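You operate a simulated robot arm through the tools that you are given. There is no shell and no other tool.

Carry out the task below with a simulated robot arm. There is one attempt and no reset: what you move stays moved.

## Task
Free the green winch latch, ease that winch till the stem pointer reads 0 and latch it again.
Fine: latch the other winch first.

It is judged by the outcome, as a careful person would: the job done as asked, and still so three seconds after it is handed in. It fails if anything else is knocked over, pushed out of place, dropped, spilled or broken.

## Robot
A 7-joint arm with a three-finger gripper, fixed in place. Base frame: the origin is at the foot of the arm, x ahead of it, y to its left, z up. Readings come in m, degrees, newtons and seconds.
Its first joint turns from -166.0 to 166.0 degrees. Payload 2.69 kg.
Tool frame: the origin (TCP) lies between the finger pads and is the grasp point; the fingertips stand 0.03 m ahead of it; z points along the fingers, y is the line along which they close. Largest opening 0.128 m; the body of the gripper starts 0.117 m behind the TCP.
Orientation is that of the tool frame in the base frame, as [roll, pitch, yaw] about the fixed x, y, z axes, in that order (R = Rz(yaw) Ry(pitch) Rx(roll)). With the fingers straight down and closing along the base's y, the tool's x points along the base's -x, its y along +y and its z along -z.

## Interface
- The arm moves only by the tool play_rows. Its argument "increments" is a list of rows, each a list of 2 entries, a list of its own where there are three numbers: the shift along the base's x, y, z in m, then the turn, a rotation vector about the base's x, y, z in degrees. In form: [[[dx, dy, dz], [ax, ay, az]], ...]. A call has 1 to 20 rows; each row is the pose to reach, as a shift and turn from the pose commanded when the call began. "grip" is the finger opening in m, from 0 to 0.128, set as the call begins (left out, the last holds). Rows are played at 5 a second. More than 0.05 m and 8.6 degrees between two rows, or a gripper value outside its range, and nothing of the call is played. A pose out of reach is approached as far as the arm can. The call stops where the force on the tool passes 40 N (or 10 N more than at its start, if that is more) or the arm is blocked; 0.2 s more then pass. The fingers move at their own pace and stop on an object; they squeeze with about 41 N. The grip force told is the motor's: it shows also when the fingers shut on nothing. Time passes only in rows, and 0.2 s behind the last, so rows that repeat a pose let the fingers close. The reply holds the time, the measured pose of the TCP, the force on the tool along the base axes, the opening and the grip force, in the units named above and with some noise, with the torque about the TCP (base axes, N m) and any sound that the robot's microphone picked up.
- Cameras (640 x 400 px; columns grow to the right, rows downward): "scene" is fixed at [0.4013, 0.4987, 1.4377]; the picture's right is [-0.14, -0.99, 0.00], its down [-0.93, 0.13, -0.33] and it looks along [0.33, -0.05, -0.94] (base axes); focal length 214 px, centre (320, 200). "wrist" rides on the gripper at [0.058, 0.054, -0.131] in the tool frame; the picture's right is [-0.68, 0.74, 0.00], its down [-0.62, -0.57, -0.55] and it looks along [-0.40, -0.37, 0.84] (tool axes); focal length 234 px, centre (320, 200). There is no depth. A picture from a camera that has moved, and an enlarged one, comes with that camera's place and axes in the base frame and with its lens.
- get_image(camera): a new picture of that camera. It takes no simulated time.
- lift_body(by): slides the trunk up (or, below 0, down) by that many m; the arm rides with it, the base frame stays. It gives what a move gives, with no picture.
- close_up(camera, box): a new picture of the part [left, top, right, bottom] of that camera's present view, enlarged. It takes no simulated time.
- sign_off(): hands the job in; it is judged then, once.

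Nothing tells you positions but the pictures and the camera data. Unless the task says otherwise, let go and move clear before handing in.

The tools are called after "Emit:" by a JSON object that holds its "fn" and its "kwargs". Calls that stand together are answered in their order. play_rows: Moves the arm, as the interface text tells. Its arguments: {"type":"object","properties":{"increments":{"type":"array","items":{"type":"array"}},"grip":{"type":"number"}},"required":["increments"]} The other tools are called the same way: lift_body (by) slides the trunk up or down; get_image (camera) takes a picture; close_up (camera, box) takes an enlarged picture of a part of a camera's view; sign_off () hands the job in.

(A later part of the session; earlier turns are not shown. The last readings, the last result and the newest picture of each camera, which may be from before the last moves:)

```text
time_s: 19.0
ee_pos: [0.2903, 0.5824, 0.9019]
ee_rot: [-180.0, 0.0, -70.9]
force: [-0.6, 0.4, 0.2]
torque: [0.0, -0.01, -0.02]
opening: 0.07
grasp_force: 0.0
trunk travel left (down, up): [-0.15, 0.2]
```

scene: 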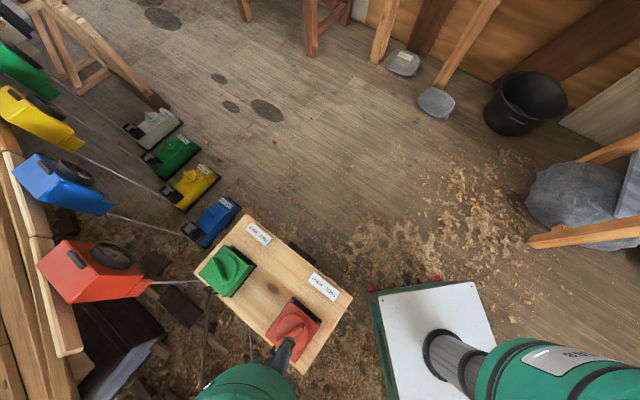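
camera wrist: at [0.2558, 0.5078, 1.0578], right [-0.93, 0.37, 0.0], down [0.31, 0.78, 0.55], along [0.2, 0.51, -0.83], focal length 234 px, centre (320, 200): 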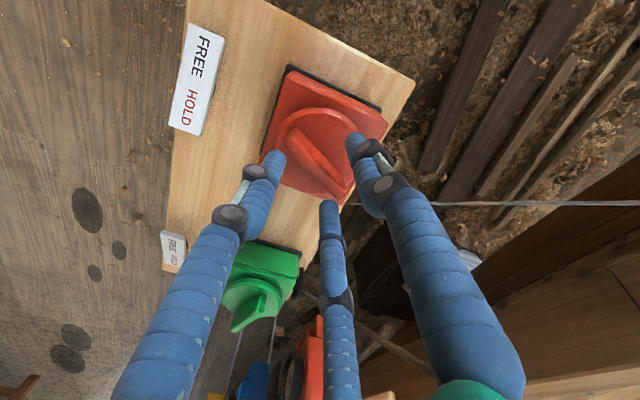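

Fingers are down beside the bar with no contact. I raise 4 mm to keep off the disc, and close on the bar, letting several rows pass.

Emit:
{"fn": "play_rows", "kwargs": {"increments": [[[0.0, 0, 0.004], [0, 0, 0]]], "grip": 0.07}}

Emit:
{"fn": "play_rows", "kwargs": {"increments": [[[0.0, 0, 0], [0, 0, 0]], [[0.0, 0, 0], [0, 0, 0]]], "grip": 0.04}}

Emit:
{"fn": "close_up", "kwargs": {"camera": "wrist", "box": [220, 100, 420, 260]}}

```text
time_s: 19.4
ee_pos: [0.292, 0.5832, 0.9057]
ee_rot: [179.9, -0.1, -71.0]
force: [0.5, 0.1, 0.2]
torque: [0.02, 0.03, -0.01]
opening: 0.0699
grasp_force: 0.0
trunk travel left (down, up): [-0.15, 0.2]
```

```text
time_s: 20.0
ee_pos: [0.2904, 0.5838, 0.9043]
ee_rot: [179.9, 0.0, -71.0]
force: [0.5, 0.4, 0.3]
torque: [-0.01, -0.02, 0.0]
opening: 0.0398
grasp_force: 0.1
trunk travel left (down, up): [-0.15, 0.2]
```

```text
2.50 times, centred on (320, 180) of wrist
camera zoom: at [0.2592, 0.5105, 1.0356], right [-0.92, 0.4, 0.0], down [0.33, 0.77, 0.55], along [0.22, 0.5, -0.84], focal length 585 px, centre (320, 250)
```

zoom: 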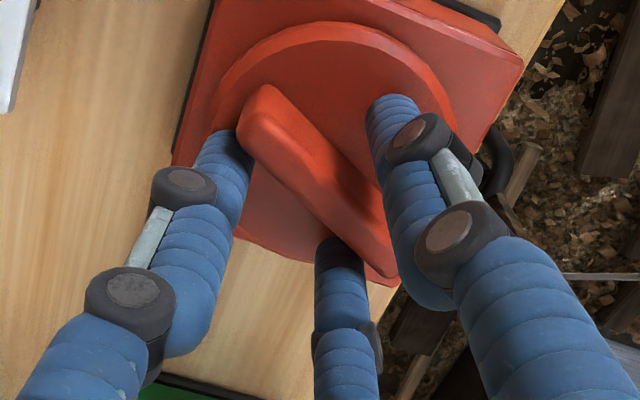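

Thumb and finger pair stand either side of the bar, no contact force yet. I close fully on the bar.

Emit:
{"fn": "play_rows", "kwargs": {"increments": [[[0.0, 0, 0], [0, 0, 0]], [[0.0, 0, 0], [0, 0, 0]], [[0.0, 0, 0], [0, 0, 0]]], "grip": 0.0}}

Emit:
{"fn": "close_up", "kwargs": {"camera": "wrist", "box": [220, 100, 420, 260]}}

```text
time_s: 20.8
ee_pos: [0.2916, 0.5838, 0.9054]
ee_rot: [-180.0, -0.1, -71.0]
force: [14.0, -2.8, -2.4]
torque: [-0.17, -0.2, -0.11]
opening: 0.02
grasp_force: 45.0
trunk travel left (down, up): [-0.15, 0.2]
```

```text
2.50 times, centred on (320, 180) of wrist
camera zoom: at [0.26, 0.5104, 1.0355], right [-0.92, 0.4, 0.0], down [0.33, 0.77, 0.55], along [0.22, 0.5, -0.84], focal length 585 px, centre (320, 250)
```

zoom: 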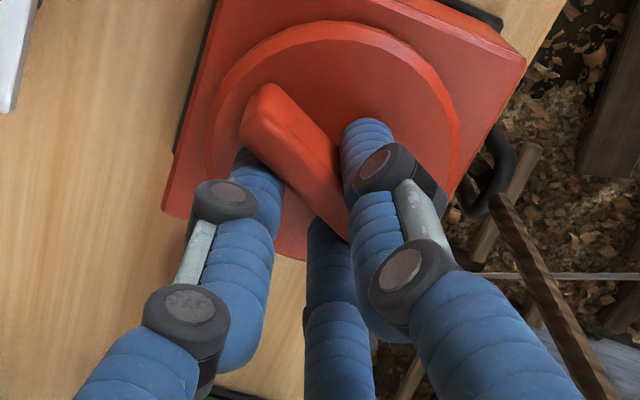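

Gripped at 0.020 m with a side load of about 14 N in +x. I relax that by easing the tool slightly in +x before turning.

Emit:
{"fn": "play_rows", "kwargs": {"increments": [[[0.001, 0, 0], [0, 0, 0]], [[0.002, 0, 0], [0, 0, 0]]]}}

```text
time_s: 21.4
ee_pos: [0.2917, 0.5838, 0.9053]
ee_rot: [-179.9, 0.0, -70.8]
force: [-6.2, 1.1, -1.5]
torque: [0.46, 0.46, -0.1]
opening: 0.0202
grasp_force: 45.1
trunk travel left (down, up): [-0.15, 0.2]
```

Side load is now small. I turn the red knob a little counter-clockwise (FREE towards HOLD as the label suggests), 10°, and watch the torque.

Emit:
{"fn": "play_rows", "kwargs": {"increments": [[[-0.0006, 0.0002, 0], [0, 0, 2.5]], [[-0.0007, 0.0005, 0], [0, 0, 5]], [[-0.0008, 0.0007, 0], [0, 0, 7.5]], [[-0.0009, 0.0009, 0], [0, 0, 10]]]}}

Emit:
{"fn": "close_up", "kwargs": {"camera": "wrist", "box": [220, 80, 420, 240]}}

```text
time_s: 22.4
ee_pos: [0.2931, 0.5853, 0.9048]
ee_rot: [179.9, 0.0, -60.9]
force: [-9.1, 0.7, 3.1]
torque: [0.25, 0.56, -0.22]
opening: 0.0205
grasp_force: 44.9
trunk travel left (down, up): [-0.15, 0.2]
```

```text
2.50 times, centred on (320, 160) of wrist
camera zoom: at [0.2728, 0.5068, 1.0355], right [-0.97, 0.23, 0.0], down [0.2, 0.81, 0.55], along [0.13, 0.53, -0.84], focal length 585 px, centre (320, 300)
```

zoom: 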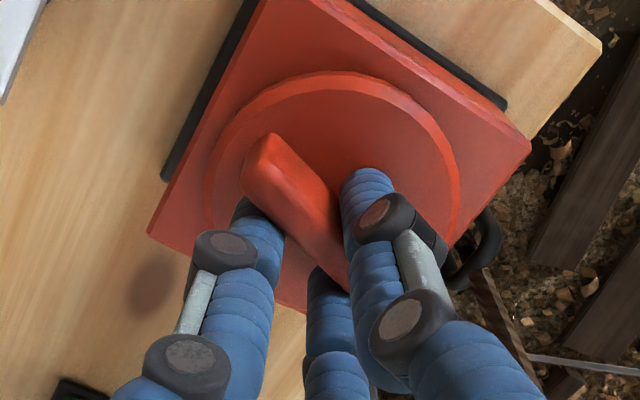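

The red knob follows with low torque (about 0.2 N·m). I continue another 30° counter-clockwise, rotating about the knob axis.

Emit:
{"fn": "play_rows", "kwargs": {"increments": [[[-0.0008, 0.0004, 0], [0, 0, 5]], [[-0.0013, 0.0008, 0], [0, 0, 10]], [[-0.0017, 0.0012, 0], [0, 0, 15]], [[-0.002, 0.0015, 0], [0, 0, 20]], [[-0.0024, 0.0018, 0], [0, 0, 25]], [[-0.0028, 0.0021, 0], [0, 0, 30]]]}}

Emit:
{"fn": "close_up", "kwargs": {"camera": "wrist", "box": [220, 80, 420, 240]}}

```text
time_s: 23.8
ee_pos: [0.2901, 0.5856, 0.9053]
ee_rot: [180.0, 0.0, -31.0]
force: [10.4, -1.7, -3.7]
torque: [-0.41, -0.59, -0.13]
opening: 0.0202
grasp_force: 45.0
trunk travel left (down, up): [-0.15, 0.2]
```

```text
2.50 times, centred on (320, 160) of wrist
camera zoom: at [0.3124, 0.5097, 1.0354], right [-0.96, -0.28, 0.0], down [-0.24, 0.8, 0.55], along [-0.16, 0.53, -0.84], focal length 585 px, centre (320, 300)
```

zoom: 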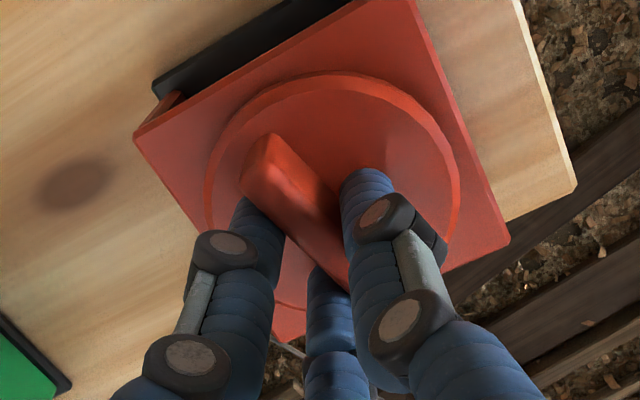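

Still turning freely at 40° total. I go on another 30°, watching for a stop or a click.

Emit:
{"fn": "play_rows", "kwargs": {"increments": [[[0.0005, 0.0002, 0], [0, 0, 5]], [[0.0001, 0.0004, 0], [0, 0, 10]], [[-0.0004, 0.0006, 0], [0, 0, 15]], [[-0.0009, 0.0007, 0], [0, 0, 20]], [[-0.0014, 0.0007, 0], [0, 0, 25]], [[-0.0019, 0.0008, 0], [0, 0, 30]]]}}

Emit:
{"fn": "close_up", "kwargs": {"camera": "wrist", "box": [220, 80, 420, 240]}}

```text
time_s: 25.2
ee_pos: [0.2881, 0.588, 0.9044]
ee_rot: [180.0, -0.1, -0.8]
force: [-1.2, -2.7, -4.1]
torque: [-0.14, -0.02, -0.17]
opening: 0.0201
grasp_force: 45.2
trunk travel left (down, up): [-0.15, 0.2]
```

```text
2.50 times, centred on (320, 160) of wrist
camera zoom: at [0.3452, 0.5321, 1.0355], right [-0.69, -0.73, 0.0], down [-0.61, 0.58, 0.55], along [-0.4, 0.38, -0.84], focal length 585 px, centre (320, 300)
```

zoom: 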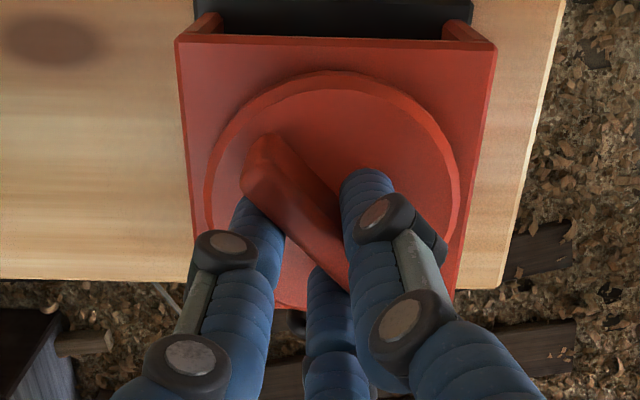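

Smooth so far (70° turned). I continue up to another 30°, to the same orientation as the green (held) knob.

Emit:
{"fn": "play_rows", "kwargs": {"increments": [[[-0.0005, 0, 0], [0, 0, 5]], [[-0.001, -0.0001, 0], [0, 0, 10]], [[-0.0015, -0.0002, 0], [0, 0, 15]], [[-0.002, -0.0003, 0], [0, 0, 20]]]}}

Emit:
{"fn": "close_up", "kwargs": {"camera": "wrist", "box": [220, 80, 420, 240]}}

```text
time_s: 26.2
ee_pos: [0.2864, 0.5871, 0.9054]
ee_rot: [180.0, 0.0, 19.1]
force: [9.8, -6.1, -2.4]
torque: [-0.35, -0.14, -0.12]
opening: 0.0201
grasp_force: 45.0
trunk travel left (down, up): [-0.15, 0.2]
```

```text
2.50 times, centred on (320, 160) of wrist
camera zoom: at [0.3587, 0.5548, 1.0355], right [-0.4, -0.92, 0.0], down [-0.77, 0.33, 0.55], along [-0.5, 0.22, -0.84], focal length 585 px, centre (320, 300)
```

zoom: 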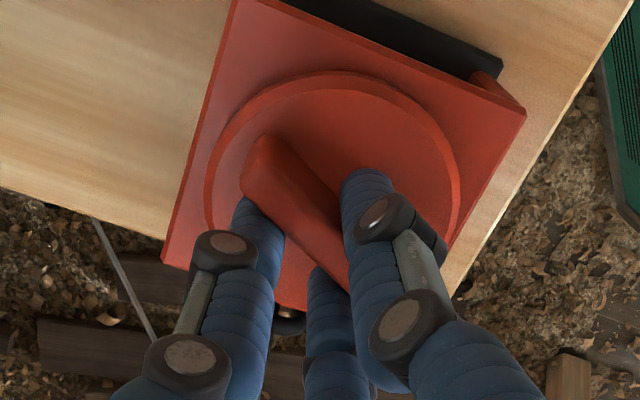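

No stop yet at bar angle 19°. I go on carefully in small steps to about 27°, where the green knob sits.

Emit:
{"fn": "play_rows", "kwargs": {"increments": [[[0.0002, -0.0003, 0], [0, 0, 2.5]], [[-0.0001, -0.0004, 0], [0, 0, 5]], [[-0.0003, -0.0005, 0], [0, 0, 7.5]]]}}

```text
time_s: 27.0
ee_pos: [0.2856, 0.5862, 0.9047]
ee_rot: [-180.0, 0.0, 26.5]
force: [10.5, -0.4, -7.2]
torque: [-0.05, -0.51, -0.1]
opening: 0.0202
grasp_force: 45.3
trunk travel left (down, up): [-0.15, 0.2]
```

Still no stop; before turning further I release the red knob, lift clear and compare both knobs and the dial.

Emit:
{"fn": "play_rows", "kwargs": {"increments": [[[0.001, 0, 0], [0, 0, 0]], [[0.001, 0, 0], [0, 0, 0]], [[0.001, 0, 0.03], [0, 0, 0]], [[0.001, 0, 0.07], [0, 0, 0]], [[0.001, 0, 0.11], [0, 0, 0]], [[0.04, -0.02, 0.13], [0, 0, -5]], [[0.08, -0.04, 0.13], [0, 0, -10]], [[0.12, -0.06, 0.13], [0, 0, -15]], [[0.16, -0.08, 0.13], [0, 0, -20]], [[0.2, -0.1, 0.13], [0, 0, -25]], [[0.24, -0.12, 0.13], [0, 0, -28]], [[0.28, -0.14, 0.13], [0, 0, -28]], [[0.32, -0.17, 0.13], [0, 0, -28]], [[0.35, -0.2, 0.13], [0, 0, -28]]], "grip": 0.07}}

Emit:
{"fn": "play_rows", "kwargs": {"increments": [[[0, 0, -0.03], [4, 4, 0]], [[0, 0, -0.06], [8, 8, 0]], [[0, 0, -0.09], [12, 12, 0]], [[0, 0, -0.11], [16, 16, 0]], [[0, 0, -0.125], [20, 20, 0]], [[0, 0, -0.13], [21.2, 21.2, 0]]]}}

Emit:
{"fn": "get_image", "kwargs": {"camera": "wrist"}}

Emit:
{"fn": "get_image", "kwargs": {"camera": "scene"}}

Emit:
{"fn": "close_up", "kwargs": {"camera": "scene", "box": [180, 215, 370, 385]}}

```text
time_s: 30.0
ee_pos: [0.6362, 0.3864, 1.0353]
ee_rot: [-180.0, -0.1, -1.5]
force: [-0.6, -0.4, 0.2]
torque: [0.03, 0.01, -0.02]
opening: 0.0701
grasp_force: 0.0
trunk travel left (down, up): [-0.15, 0.2]
```

```text
time_s: 31.4
ee_pos: [0.6346, 0.3853, 0.9078]
ee_rot: [-158.2, 21.1, 2.7]
force: [-1.3, -0.2, 1.1]
torque: [-0.02, -0.12, -0.1]
opening: 0.0703
grasp_force: 0.0
trunk travel left (down, up): [-0.15, 0.2]
```

```text
taken
camera wrist: at [0.7299, 0.2914, 0.9813], right [-0.7, -0.72, -0.01], down [-0.33, 0.31, 0.89], along [-0.64, 0.63, -0.45], focal length 234 px, centre (320, 200)
```

wrist: 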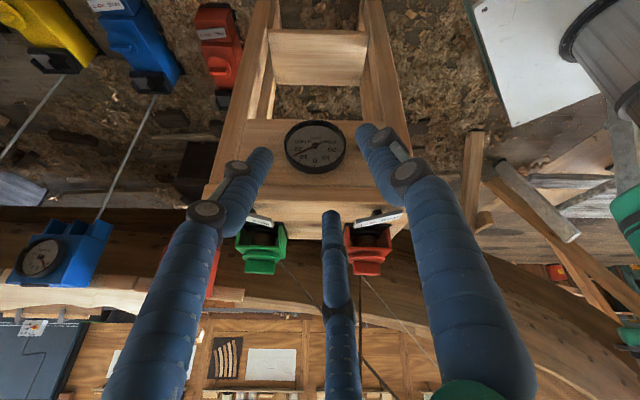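

```text
taken
```

scene: 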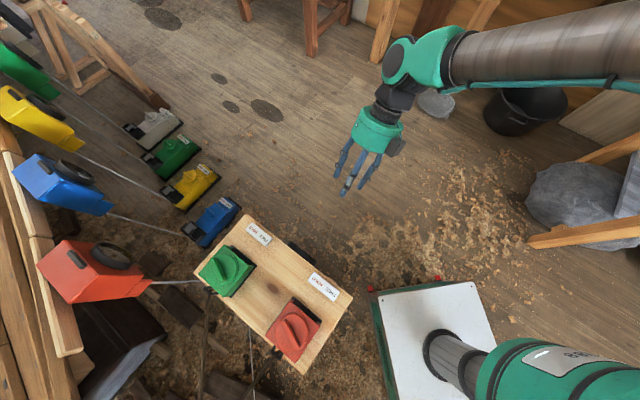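

```text
2.35 times, centred on (275, 300) of scene
camera zoom: at [0.4013, 0.4987, 1.4377], right [-0.14, -0.99, 0.0], down [-0.93, 0.13, -0.33], along [0.33, -0.05, -0.94], focal length 505 px, centre (426, -35)
```

zoom: 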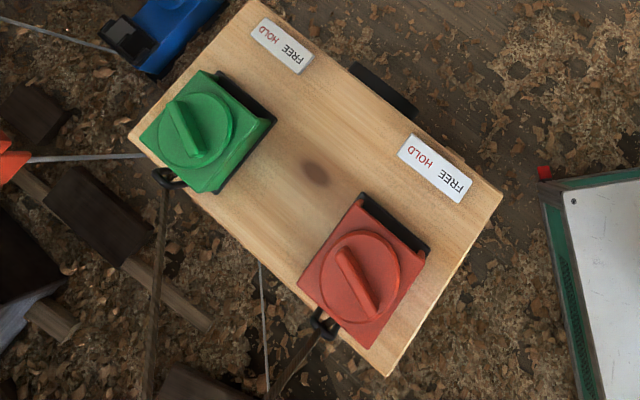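

Emit:
{"fn": "close_up", "kwargs": {"camera": "wrist", "box": [274, 115, 354, 185]}}

Emit:
{"fn": "close_up", "kwargs": {"camera": "wrist", "box": [220, 190, 420, 300]}}

```text
5.71 times, centred on (314, 150) of wrist
camera zoom: at [0.7299, 0.2914, 0.9813], right [-0.7, -0.72, -0.01], down [-0.33, 0.31, 0.89], along [-0.64, 0.63, -0.45], focal length 1338 px, centre (354, 486)
```

zoom: 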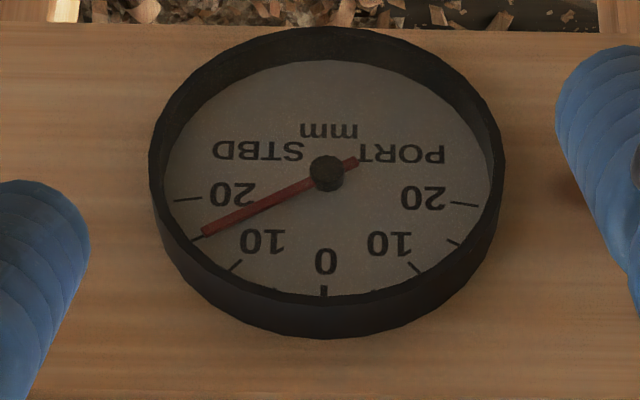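

```text
3.20 times, centred on (320, 245) of wrist
camera zoom: at [0.7299, 0.2914, 0.9813], right [-0.7, -0.72, -0.01], down [-0.33, 0.31, 0.89], along [-0.64, 0.63, -0.45], focal length 749 px, centre (320, 56)
```

zoom: 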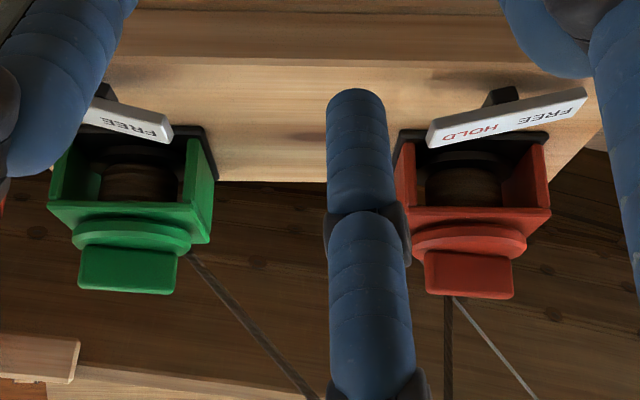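

The needle has moved from 10 to about 15 STBD, so turning the red knob (or freeing it) moved the stem. I need to know whether it is still drifting, so I wait a second and look again.

Emit:
{"fn": "play_rows", "kwargs": {"increments": [[[0, 0, 0], [0, 0, 0]], [[0, 0, 0], [0, 0, 0]], [[0, 0, 0], [0, 0, 0]], [[0, 0, 0], [0, 0, 0]], [[0, 0, 0], [0, 0, 0]]]}}

Emit:
{"fn": "close_up", "kwargs": {"camera": "wrist", "box": [274, 115, 354, 185]}}

Emit:
{"fn": "close_up", "kwargs": {"camera": "scene", "box": [255, 290, 335, 365]}}

Emit:
{"fn": "close_up", "kwargs": {"camera": "scene", "box": [190, 235, 260, 305]}}

```text
time_s: 32.6
ee_pos: [0.6345, 0.3859, 0.9044]
ee_rot: [-158.2, 21.2, 2.6]
force: [0.6, -0.4, -0.2]
torque: [-0.02, 0.02, 0.03]
opening: 0.0702
grasp_force: 0.0
trunk travel left (down, up): [-0.15, 0.2]
```

```text
5.71 times, centred on (314, 150) of wrist
camera zoom: at [0.7304, 0.2919, 0.9783], right [-0.7, -0.72, -0.01], down [-0.33, 0.31, 0.89], along [-0.64, 0.62, -0.45], focal length 1338 px, centre (354, 486)
```

zoom: 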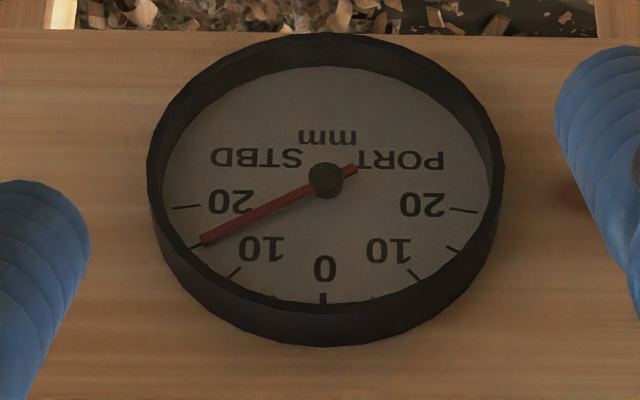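

```text
5.33 times, centred on (295, 328) of scene
camera zoom: at [0.4013, 0.4987, 1.4377], right [-0.14, -0.99, 0.0], down [-0.93, 0.13, -0.33], along [0.33, -0.05, -0.94], focal length 1144 px, centre (453, -480)
```

zoom: 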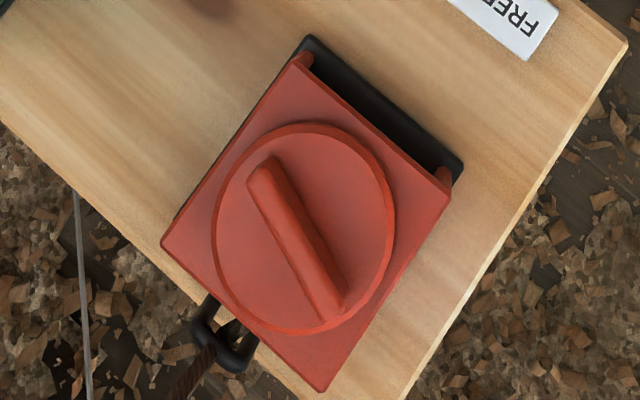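

```text
5.71 times, centred on (225, 270) of scene
camera zoom: at [0.4013, 0.4987, 1.4377], right [-0.14, -0.99, 0.0], down [-0.93, 0.13, -0.33], along [0.33, -0.05, -0.94], focal length 1226 px, centre (863, -200)
```

zoom: 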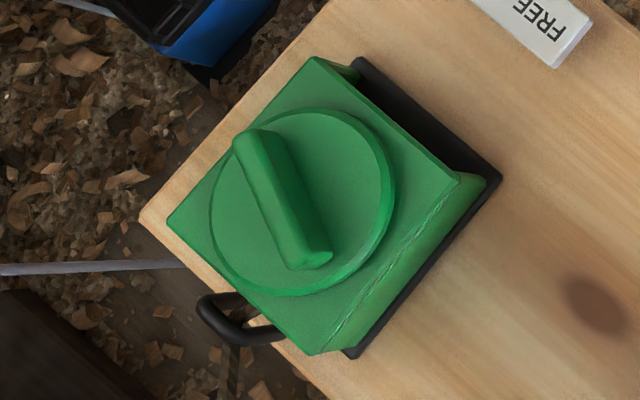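

It is steady at 15 STBD: the red knob is the winch drum handle itself and was free to turn, so the HOLD/FREE latch must be something else. I look closely at the labels, the black tabs behind them and the boxes' insides.

Emit:
{"fn": "close_up", "kwargs": {"camera": "wrist", "box": [335, 195, 415, 285]}}

Emit:
{"fn": "close_up", "kwargs": {"camera": "wrist", "box": [225, 195, 305, 285]}}

Emit:
{"fn": "close_up", "kwargs": {"camera": "scene", "box": [230, 210, 350, 310]}}

Emit:
{"fn": "close_up", "kwargs": {"camera": "scene", "box": [300, 265, 345, 310]}}

Emit:
{"fn": "close_up", "kwargs": {"camera": "scene", "box": [235, 212, 280, 257]}}

```text
4.44 times, centred on (375, 240) of wrist
camera zoom: at [0.7304, 0.2919, 0.9783], right [-0.7, -0.72, -0.01], down [-0.33, 0.31, 0.89], along [-0.64, 0.62, -0.45], focal length 1041 px, centre (76, 22)
```

zoom: 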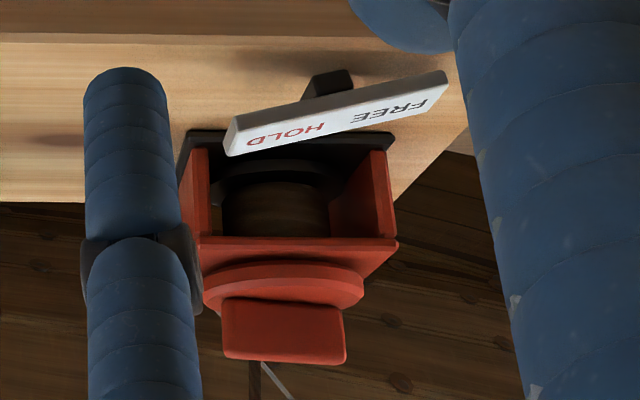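

```text
4.44 times, centred on (265, 240) of wrist
camera zoom: at [0.7304, 0.2919, 0.9783], right [-0.7, -0.72, -0.01], down [-0.33, 0.31, 0.89], along [-0.64, 0.62, -0.45], focal length 1041 px, centre (564, 22)
```

zoom: 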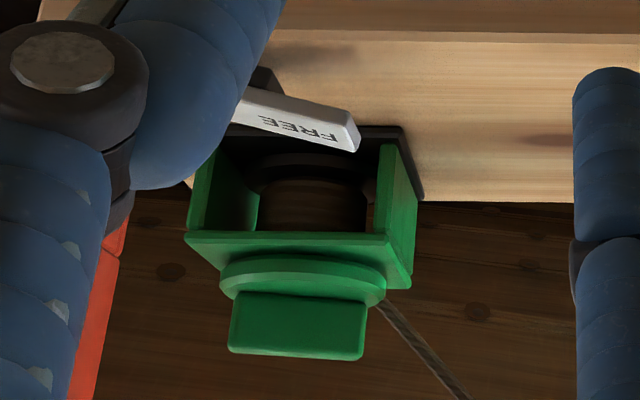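

```text
4.00 times, centred on (290, 260) of scene
camera zoom: at [0.4013, 0.4987, 1.4377], right [-0.14, -0.99, 0.0], down [-0.93, 0.13, -0.33], along [0.33, -0.05, -0.94], focal length 858 px, centre (440, -40)
```

zoom: 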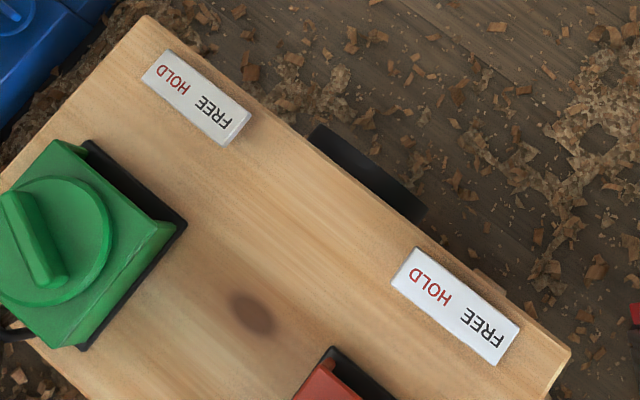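

```text
8.89 times, centred on (322, 288) of scene
camera zoom: at [0.4013, 0.4987, 1.4377], right [-0.14, -0.99, 0.0], down [-0.93, 0.13, -0.33], along [0.33, -0.05, -0.94], focal length 1906 px, centre (298, -578)
```

zoom: 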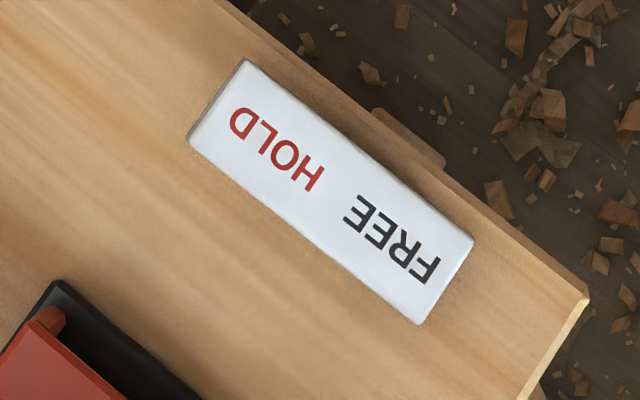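

```text
8.89 times, centred on (258, 234) of scene
camera zoom: at [0.4013, 0.4987, 1.4377], right [-0.14, -0.99, 0.0], down [-0.93, 0.13, -0.33], along [0.33, -0.05, -0.94], focal length 1906 px, centre (876, -107)
```

zoom: 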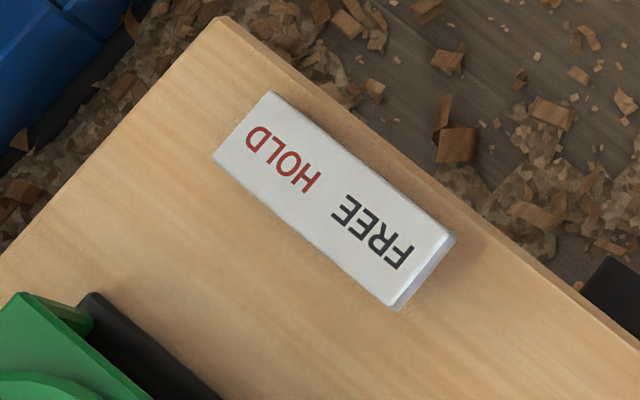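

Now I understand: the white FREE/HOLD plates are rocker latches on black pivots (green's HOLD end is down, red's FREE end is down), and the knobs are the winch drums. I unintentionally paid the red winch by about 97° (10→15 STBD), so I go back, re-grip the red bar and turn it back exactly before latching it.

Emit:
{"fn": "play_rows", "kwargs": {"increments": [[[0, 0, 0.04], [-5, -5, 0]], [[0, 0, 0.08], [-10, -10, 0]], [[0, 0, 0.11], [-15, -15, 0]], [[0, 0, 0.13], [-20, -20, 0]], [[0, 0, 0.13], [-21.2, -21.2, 0]]], "grip": 0.07}}

Emit:
{"fn": "play_rows", "kwargs": {"increments": [[[-0.03, 0.03, 0], [0, 0, 2]], [[-0.07, 0.06, 0], [0, 0, 6]], [[-0.11, 0.08, 0], [0, 0, 10]], [[-0.15, 0.1, 0], [0, 0, 15]], [[-0.19, 0.12, 0], [0, 0, 20]], [[-0.23, 0.14, 0], [0, 0, 24]], [[-0.27, 0.16, 0], [0, 0, 28]], [[-0.31, 0.18, 0], [0, 0, 28]], [[-0.349, 0.2, 0], [0, 0, 28]], [[-0.349, 0.2, -0.03], [0, 0, 28]], [[-0.349, 0.2, -0.06], [0, 0, 28]], [[-0.349, 0.2, -0.085], [0, 0, 28]]]}}

Emit:
{"fn": "close_up", "kwargs": {"camera": "wrist", "box": [220, 80, 420, 240]}}

```text
time_s: 33.8
ee_pos: [0.6338, 0.3862, 1.0366]
ee_rot: [-179.9, -0.1, -1.5]
force: [0.2, 0.6, 0.6]
torque: [-0.02, -0.08, -0.01]
opening: 0.07
grasp_force: 0.1
trunk travel left (down, up): [-0.15, 0.2]
```

```text
time_s: 36.4
ee_pos: [0.287, 0.5855, 0.9487]
ee_rot: [179.9, 0.0, 26.5]
force: [0.7, 0.0, 0.6]
torque: [-0.01, 0.02, -0.01]
opening: 0.0702
grasp_force: 0.0
trunk travel left (down, up): [-0.15, 0.2]
```

```text
2.50 times, centred on (320, 160) of wrist
camera zoom: at [0.3628, 0.5637, 1.0802], right [-0.28, -0.96, 0.0], down [-0.8, 0.23, 0.55], along [-0.53, 0.15, -0.84], focal length 585 px, centre (320, 300)
```

zoom: 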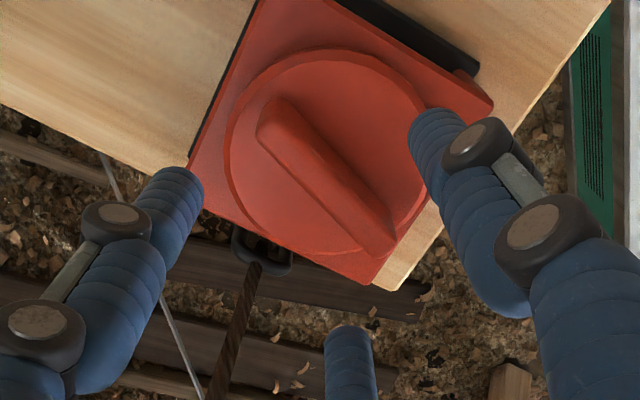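

The bar sits between the fingers just as I left it. I lower, close and check the load.

Emit:
{"fn": "play_rows", "kwargs": {"increments": [[[0, 0, -0.02], [0, 0, 0]], [[0, 0, -0.035], [0, 0, 0]], [[0, 0, -0.045], [0, 0, 0]]]}}

Emit:
{"fn": "play_rows", "kwargs": {"increments": [[[0, 0, 0], [0, 0, 0]], [[0, 0, 0], [0, 0, 0]], [[0, 0, 0], [0, 0, 0]], [[0, 0, 0], [0, 0, 0]]], "grip": 0.0}}

```text
time_s: 37.2
ee_pos: [0.2864, 0.586, 0.9047]
ee_rot: [180.0, 0.1, 26.5]
force: [0.2, -0.4, 0.1]
torque: [0.0, 0.01, -0.02]
opening: 0.07
grasp_force: 0.0
trunk travel left (down, up): [-0.15, 0.2]
```

```text
time_s: 38.2
ee_pos: [0.2856, 0.5861, 0.9039]
ee_rot: [180.0, 0.0, 26.5]
force: [-5.2, 10.0, -4.8]
torque: [0.14, -0.05, -0.01]
opening: 0.0202
grasp_force: 45.1
trunk travel left (down, up): [-0.15, 0.2]
```

Re-gripped with modest load. I turn the red knob back clockwise, first half.

Emit:
{"fn": "play_rows", "kwargs": {"increments": [[[-0.0003, 0.001, 0], [0, 0, -5]], [[0.0, 0.0011, 0], [0, 0, -10]], [[0.0004, 0.0012, 0], [0, 0, -15]], [[0.0008, 0.0012, 0], [0, 0, -20]], [[0.0012, 0.0012, 0], [0, 0, -25]], [[0.0016, 0.0011, 0], [0, 0, -30]], [[0.002, 0.001, 0], [0, 0, -35]], [[0.0024, 0.0008, 0], [0, 0, -40]], [[0.0028, 0.0005, 0], [0, 0, -45]], [[0.0032, 0.0002, 0], [0, 0, -50]]]}}

```text
time_s: 40.4
ee_pos: [0.2898, 0.5856, 0.9045]
ee_rot: [180.0, 0.0, -23.5]
force: [5.6, -3.5, -4.9]
torque: [-0.05, 0.12, 0.19]
opening: 0.0203
grasp_force: 45.2
trunk travel left (down, up): [-0.15, 0.2]
```

Half way, loads low. I turn the remaining 47.5°.

Emit:
{"fn": "play_rows", "kwargs": {"increments": [[[0.0005, -0.0003, 0], [0, 0, -5]], [[0.001, -0.0006, 0], [0, 0, -10]], [[0.0014, -0.0009, 0], [0, 0, -15]], [[0.0018, -0.0012, 0], [0, 0, -20]], [[0.0022, -0.0015, 0], [0, 0, -25]], [[0.0026, -0.0018, 0], [0, 0, -30]], [[0.003, -0.0022, 0], [0, 0, -35]], [[0.0033, -0.0026, 0], [0, 0, -40]], [[0.0036, -0.003, 0], [0, 0, -45]], [[0.0037, -0.0032, 0], [0, 0, -47.5]], [[0.0037, -0.0032, 0], [0, 0, -47.5]]]}}

Emit:
{"fn": "close_up", "kwargs": {"camera": "wrist", "box": [220, 80, 420, 240]}}

```text
time_s: 42.8
ee_pos: [0.2925, 0.5831, 0.9051]
ee_rot: [180.0, -0.1, -71.0]
force: [-26.3, 10.7, -12.8]
torque: [0.58, 0.79, -0.03]
opening: 0.0203
grasp_force: 44.8
trunk travel left (down, up): [-0.15, 0.2]
```

```text
2.50 times, centred on (320, 160) of wrist
camera zoom: at [0.26, 0.5106, 1.0354], right [-0.92, 0.4, 0.0], down [0.33, 0.77, 0.55], along [0.22, 0.5, -0.84], focal length 585 px, centre (320, 300)
```

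zoom: 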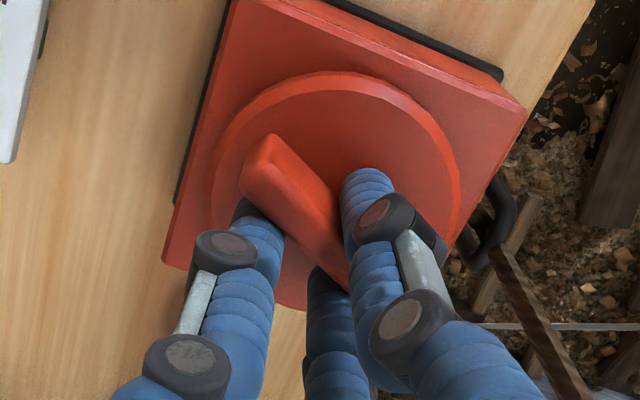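

The knob is back at its original -71°; a side load of about 26 N has built up, so I relax it before opening.

Emit:
{"fn": "play_rows", "kwargs": {"increments": [[[-0.001, 0.0005, 0.0005], [0, 0, 0]], [[-0.0022, 0.001, 0.001], [0, 0, 0]]]}}

```text
time_s: 43.4
ee_pos: [0.2923, 0.5834, 0.9044]
ee_rot: [179.8, -0.2, -70.9]
force: [6.2, -6.4, -22.2]
torque: [0.22, -0.07, 0.07]
opening: 0.0206
grasp_force: 44.9
trunk travel left (down, up): [-0.15, 0.2]
```

Lateral load is gone; I undo the small upward pull too, then open the fingers and lift clear.

Emit:
{"fn": "play_rows", "kwargs": {"increments": [[[0.0, 0.0, -0.001], [0, 0, 0]], [[0.0003, -0.0004, -0.002], [0, 0, 0]]]}}

Emit:
{"fn": "play_rows", "kwargs": {"increments": [[[0, 0, 0], [0, 0, 0]], [[0, 0, 0], [0, 0, 0]], [[0, 0, 0.03], [0, 0, 0]], [[0, 0, 0.07], [0, 0, 0]], [[0, 0, 0.11], [0, 0, 0]], [[0, 0, 0.13], [0, 0, 0]]], "grip": 0.07}}

Emit:
{"fn": "close_up", "kwargs": {"camera": "wrist", "box": [180, 0, 420, 200]}}

```text
time_s: 44.0
ee_pos: [0.2916, 0.5831, 0.9047]
ee_rot: [180.0, 0.0, -71.0]
force: [8.7, -14.4, -2.1]
torque: [-1.87, -0.55, 0.13]
opening: 0.0202
grasp_force: 45.6
trunk travel left (down, up): [-0.15, 0.2]
```

```text
time_s: 45.4
ee_pos: [0.2896, 0.5844, 1.036]
ee_rot: [-180.0, 0.0, -71.1]
force: [-0.5, -0.2, -0.6]
torque: [0.05, 0.02, 0.01]
opening: 0.07
grasp_force: 0.1
trunk travel left (down, up): [-0.15, 0.2]
```

```text
2.00 times, centred on (300, 100) of wrist
camera zoom: at [0.2591, 0.5113, 1.166], right [-0.92, 0.4, 0.0], down [0.33, 0.77, 0.55], along [0.22, 0.5, -0.84], focal length 468 px, centre (360, 400)
```

zoom: 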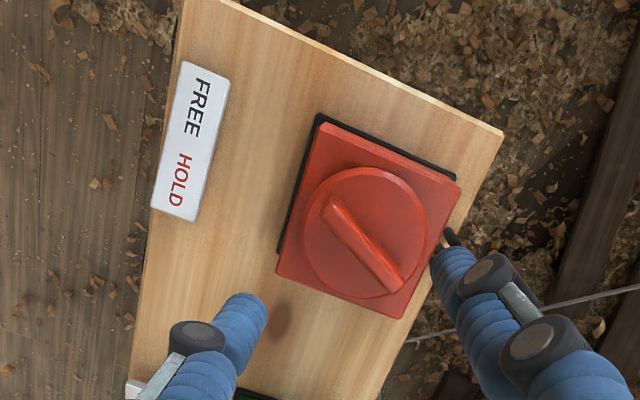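

The red drum is back where it was. Now the red rocker: its HOLD end is at about (0.394, 0.511, 0.83). I close the fingers and move over it to check alignment before pressing.

Emit:
{"fn": "play_rows", "kwargs": {"increments": [[[0.035, -0.025, 0], [0, 0, 0]], [[0.07, -0.05, 0], [0, 0, 0]], [[0.1044, -0.0734, 0], [0, 0, 0]], [[0.1044, -0.0734, -0.04], [0, 0, 0]], [[0.1044, -0.0734, -0.08], [0, 0, 0]], [[0.1044, -0.0734, -0.11], [0, 0, 0]], [[0.1044, -0.0734, -0.125], [0, 0, 0]]], "grip": 0.0}}

Emit:
{"fn": "get_image", "kwargs": {"camera": "wrist"}}

Emit:
{"fn": "close_up", "kwargs": {"camera": "wrist", "box": [220, 80, 420, 240]}}

Emit:
{"fn": "close_up", "kwargs": {"camera": "scene", "box": [220, 210, 380, 350]}}

```text
time_s: 47.0
ee_pos: [0.398, 0.5101, 0.9101]
ee_rot: [-180.0, 0.0, -71.0]
force: [0.1, -1.1, 0.1]
torque: [-0.01, 0.01, 0.01]
opening: 0.0019
grasp_force: 31.3
trunk travel left (down, up): [-0.15, 0.2]
```

```text
taken
camera wrist: at [0.365, 0.4375, 1.041], right [-0.92, 0.4, 0.0], down [0.33, 0.77, 0.55], along [0.22, 0.5, -0.84], focal length 234 px, centre (320, 200)
```

wrist: 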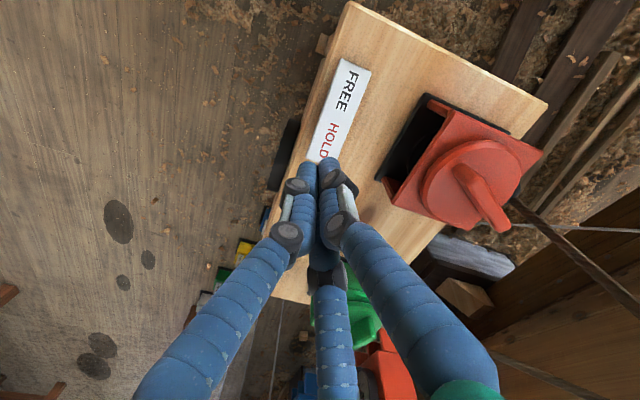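

```text
2.50 times, centred on (320, 160) of wrist
camera zoom: at [0.365, 0.4375, 1.041], right [-0.92, 0.4, 0.0], down [0.33, 0.77, 0.55], along [0.22, 0.5, -0.84], focal length 585 px, centre (320, 300)
```

zoom: 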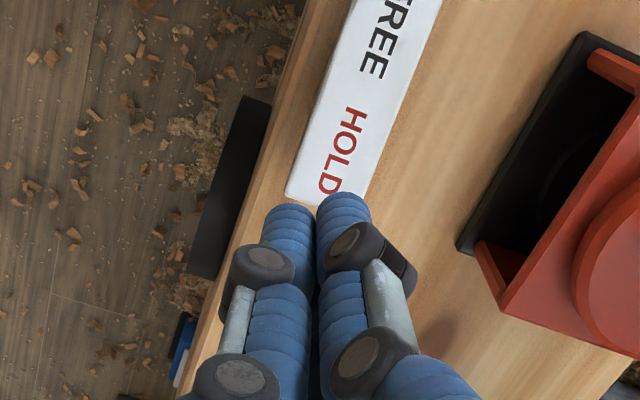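

```text
2.86 times, centred on (300, 280) of scene
camera zoom: at [0.4013, 0.4987, 1.4377], right [-0.14, -0.99, 0.0], down [-0.93, 0.13, -0.33], along [0.33, -0.05, -0.94], focal length 613 px, centre (377, -29)
```

zoom: 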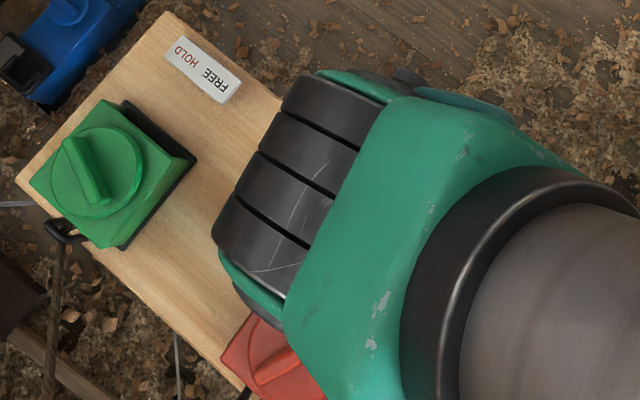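

The fingertips are slightly off the plate's centreline; I shift to (0.387, 0.509) and lower towards the HOLD end.

Emit:
{"fn": "play_rows", "kwargs": {"increments": [[[-0.011, -0.001, 0], [0, 0, 0]], [[-0.011, -0.001, -0.02], [0, 0, 0]], [[-0.011, -0.001, -0.035], [0, 0, 0]], [[-0.011, -0.001, -0.042], [0, 0, 0]]]}}

Emit:
{"fn": "close_up", "kwargs": {"camera": "wrist", "box": [220, 80, 420, 240]}}

```text
time_s: 48.0
ee_pos: [0.3844, 0.5098, 0.8672]
ee_rot: [179.9, -0.1, -71.0]
force: [-0.2, 1.2, 0.1]
torque: [-0.06, 0.01, -0.01]
opening: 0.0021
grasp_force: 31.2
trunk travel left (down, up): [-0.15, 0.2]
```

```text
2.50 times, centred on (320, 160) of wrist
camera zoom: at [0.3533, 0.4372, 0.9978], right [-0.92, 0.4, 0.0], down [0.33, 0.77, 0.55], along [0.22, 0.5, -0.84], focal length 585 px, centre (320, 300)
```

zoom: 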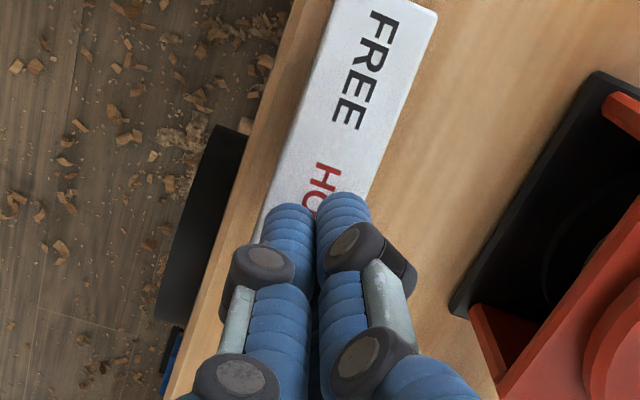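

The fingers are right above the HOLD letters. I press down gently in small steps and listen for a click.

Emit:
{"fn": "play_rows", "kwargs": {"increments": [[[0, 0, -0.004], [0, 0, 0]], [[0, 0, -0.008], [0, 0, 0]], [[0, 0, -0.012], [0, 0, 0]]]}}

```text
time_s: 48.8
ee_pos: [0.3849, 0.5089, 0.8554]
ee_rot: [-180.0, 0.0, -71.0]
force: [0.2, -0.4, 0.3]
torque: [-0.02, 0.0, -0.01]
opening: 0.0021
grasp_force: 31.5
trunk travel left (down, up): [-0.15, 0.2]
```

Emit:
{"fn": "play_rows", "kwargs": {"increments": [[[0, 0, -0.003], [0, 0, 0]], [[0, 0, -0.006], [0, 0, 0]], [[0, 0, -0.009], [0, 0, 0]]]}}

Emit:
{"fn": "close_up", "kwargs": {"camera": "wrist", "box": [220, 80, 420, 240]}}

```text
time_s: 49.6
ee_pos: [0.3864, 0.5107, 0.8495]
ee_rot: [-179.6, 0.1, -71.0]
force: [12.9, -1.6, 28.2]
torque: [-0.3, 0.1, 0.15]
opening: 0.0017
grasp_force: 30.2
trunk travel left (down, up): [-0.15, 0.2]
```

```text
2.50 times, centred on (320, 160) of wrist
camera zoom: at [0.3543, 0.4374, 0.9799], right [-0.92, 0.4, 0.0], down [0.33, 0.76, 0.55], along [0.22, 0.51, -0.83], focal length 585 px, centre (320, 300)
```

zoom: 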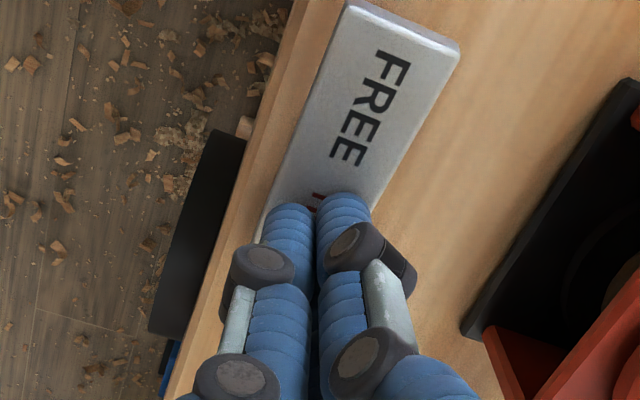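

The plate's shading changed and its FREE end rose, with 28 N under the fingers. I lift off and check that it stays.

Emit:
{"fn": "play_rows", "kwargs": {"increments": [[[0, 0, 0.02], [0, 0, 0]], [[0, 0, 0.06], [0, 0, 0]], [[0, 0, 0.1], [0, 0, 0]], [[0.03, -0.03, 0.14], [0, 0, 5]], [[0.06, -0.05, 0.17], [0, 0, 13]], [[0.1, -0.07, 0.19], [0, 0, 21]], [[0.14, -0.09, 0.19], [0, 0, 29]], [[0.18, -0.11, 0.19], [0, 0, 37]], [[0.21, -0.12, 0.19], [0, 0, 45]], [[0.24, -0.125, 0.19], [0, 0, 53]], [[0.25, -0.125, 0.19], [0, 0, 61]], [[0.25, -0.125, 0.19], [0, 0, 69]]], "grip": 0.07}}

Emit:
{"fn": "play_rows", "kwargs": {"increments": [[[0, 0, -0.03], [4, 4, 0]], [[0, 0, -0.06], [8, 8, 0]], [[0, 0, -0.09], [12, 12, 0]], [[0, 0, -0.11], [16, 16, 0]], [[0, 0, -0.125], [20, 20, 0]], [[0, 0, -0.13], [21.2, 21.2, 0]]]}}

Emit:
{"fn": "get_image", "kwargs": {"camera": "wrist"}}

Emit:
{"fn": "close_up", "kwargs": {"camera": "wrist", "box": [274, 115, 354, 185]}}

Emit:
{"fn": "close_up", "kwargs": {"camera": "wrist", "box": [220, 190, 420, 300]}}

Emit:
{"fn": "close_up", "kwargs": {"camera": "scene", "box": [180, 215, 370, 385]}}

```text
refused: row 4 steps farther than a row can; nothing moved
```

```text
time_s: 49.9
ee_pos: [0.3879, 0.5141, 0.8497]
ee_rot: [-179.8, 1.0, -70.9]
force: [3.7, 1.3, 7.0]
torque: [0.0, -0.01, -0.02]
opening: 0.0022
grasp_force: 31.7
trunk travel left (down, up): [-0.15, 0.2]
stopped in row 1: the force on the tool passed its limit at 71 N (the readings are from after the stop); the commanded pose is now the measured one
```

```text
taken
camera wrist: at [0.3563, 0.4393, 0.9788], right [-0.92, 0.4, 0.01], down [0.33, 0.76, 0.56], along [0.22, 0.52, -0.83], focal length 234 px, centre (320, 200)
```

wrist: 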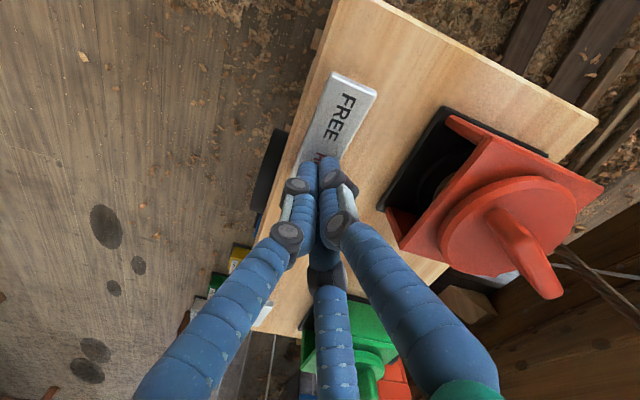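

```text
5.71 times, centred on (314, 150) of wrist
camera zoom: at [0.3563, 0.4393, 0.9788], right [-0.92, 0.4, 0.01], down [0.33, 0.76, 0.56], along [0.22, 0.52, -0.83], focal length 1338 px, centre (354, 486)
```

zoom: 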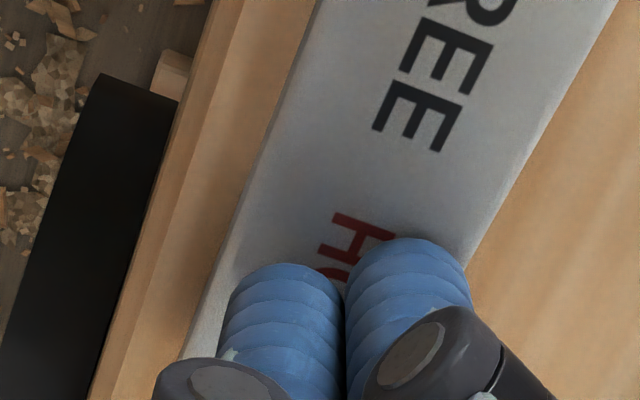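

```text
3.20 times, centred on (320, 245) of wrist
camera zoom: at [0.3563, 0.4393, 0.9788], right [-0.92, 0.4, 0.01], down [0.33, 0.76, 0.56], along [0.22, 0.52, -0.83], focal length 749 px, centre (320, 56)
```

zoom: 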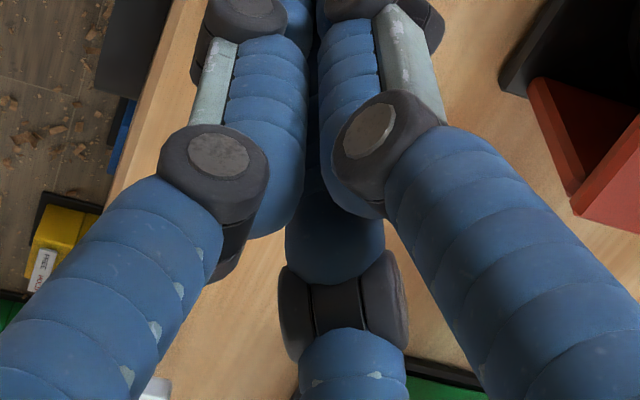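

```text
2.35 times, centred on (275, 300) of scene
camera zoom: at [0.4013, 0.4987, 1.4377], right [-0.14, -0.99, 0.0], down [-0.93, 0.13, -0.33], along [0.33, -0.05, -0.94], focal length 505 px, centre (426, -35)
```

zoom: 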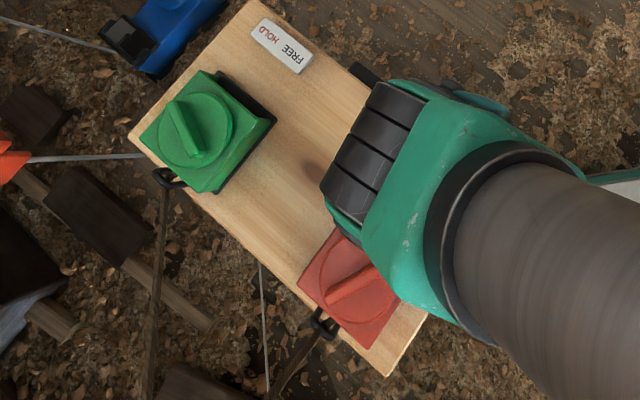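

My lift was refused for too large a step and the following lowering pushed the rocker harder (stopped at its limit); from now on I chain no dependent moves. I lift straight up now and inspect.

Emit:
{"fn": "play_rows", "kwargs": {"increments": [[[0, 0, 0.02], [0, 0, 0]], [[0, 0, 0.06], [0, 0, 0]], [[0, 0, 0.1], [0, 0, 0]], [[0, 0, 0.14], [0, 0, 0]], [[0, 0, 0.18], [0, 0, 0]]]}}

```text
time_s: 51.1
ee_pos: [0.3868, 0.5108, 1.0312]
ee_rot: [180.0, 0.8, -70.9]
force: [-0.1, -0.2, 0.2]
torque: [0.0, 0.06, -0.02]
opening: 0.002
grasp_force: 31.4
trunk travel left (down, up): [-0.15, 0.2]
```

Emit:
{"fn": "get_image", "kwargs": {"camera": "wrist"}}

Emit:
{"fn": "close_up", "kwargs": {"camera": "wrist", "box": [240, 60, 400, 200]}}

Emit:
{"fn": "close_up", "kwargs": {"camera": "scene", "box": [180, 215, 370, 385]}}

```text
taken
camera wrist: at [0.3553, 0.4369, 1.1617], right [-0.92, 0.4, 0.01], down [0.33, 0.76, 0.56], along [0.21, 0.51, -0.83], focal length 234 px, centre (320, 200)
```

wrist: 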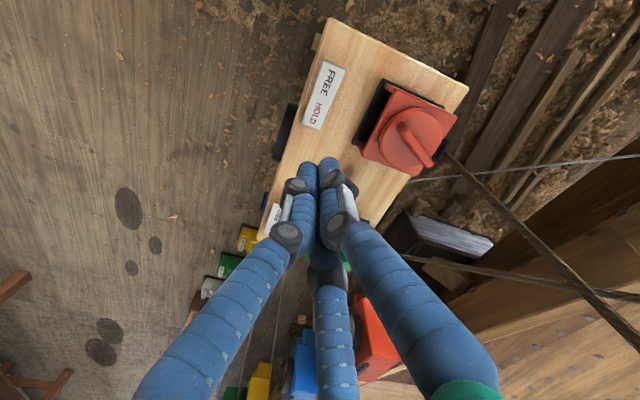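

```text
2.86 times, centred on (320, 130) of wrist
camera zoom: at [0.3553, 0.4369, 1.1617], right [-0.92, 0.4, 0.01], down [0.33, 0.76, 0.56], along [0.21, 0.51, -0.83], focal length 669 px, centre (320, 400)
```

zoom: 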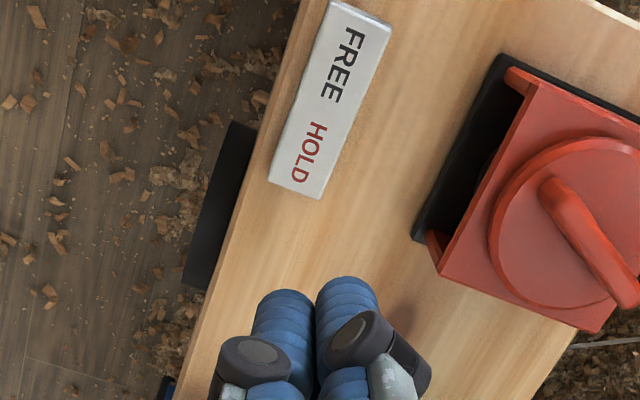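

```text
2.35 times, centred on (275, 300) of scene
camera zoom: at [0.4013, 0.4987, 1.4377], right [-0.14, -0.99, 0.0], down [-0.93, 0.13, -0.33], along [0.33, -0.05, -0.94], focal length 505 px, centre (426, -35)
```

zoom: 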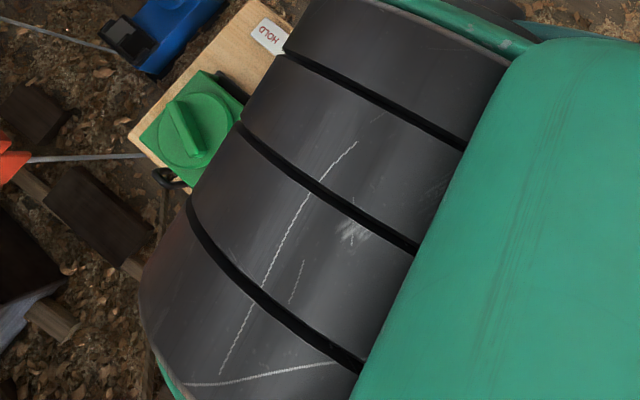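

The red rocker now rests with its HOLD end down and FREE end up. I go to the dial viewpoint (level moves first) to confirm needle and both rockers.

Emit:
{"fn": "play_rows", "kwargs": {"increments": [[[0.0276, -0.0139, 0], [0, 0, 7.7]], [[0.0551, -0.0278, 0], [-0.5, -0.1, 15.4]], [[0.0827, -0.0417, 0], [-0.85, -0.29, 23.1]], [[0.1102, -0.0556, 0], [-0.85, -0.29, 30.8]], [[0.1378, -0.0694, 0], [-0.85, -0.29, 38.5]], [[0.1653, -0.0833, 0], [-0.85, -0.29, 46.3]], [[0.1929, -0.0972, 0], [-0.85, -0.29, 54]], [[0.2204, -0.1111, 0], [-0.85, -0.29, 61.7]], [[0.248, -0.125, 0.005], [-0.85, -0.29, 69.4]]], "grip": 0.07}}

```text
time_s: 53.1
ee_pos: [0.6347, 0.3879, 1.0331]
ee_rot: [179.7, 0.1, -1.4]
force: [-0.4, -1.1, -0.5]
torque: [0.04, -0.03, 0.01]
opening: 0.0699
grasp_force: 0.1
trunk travel left (down, up): [-0.15, 0.2]
```

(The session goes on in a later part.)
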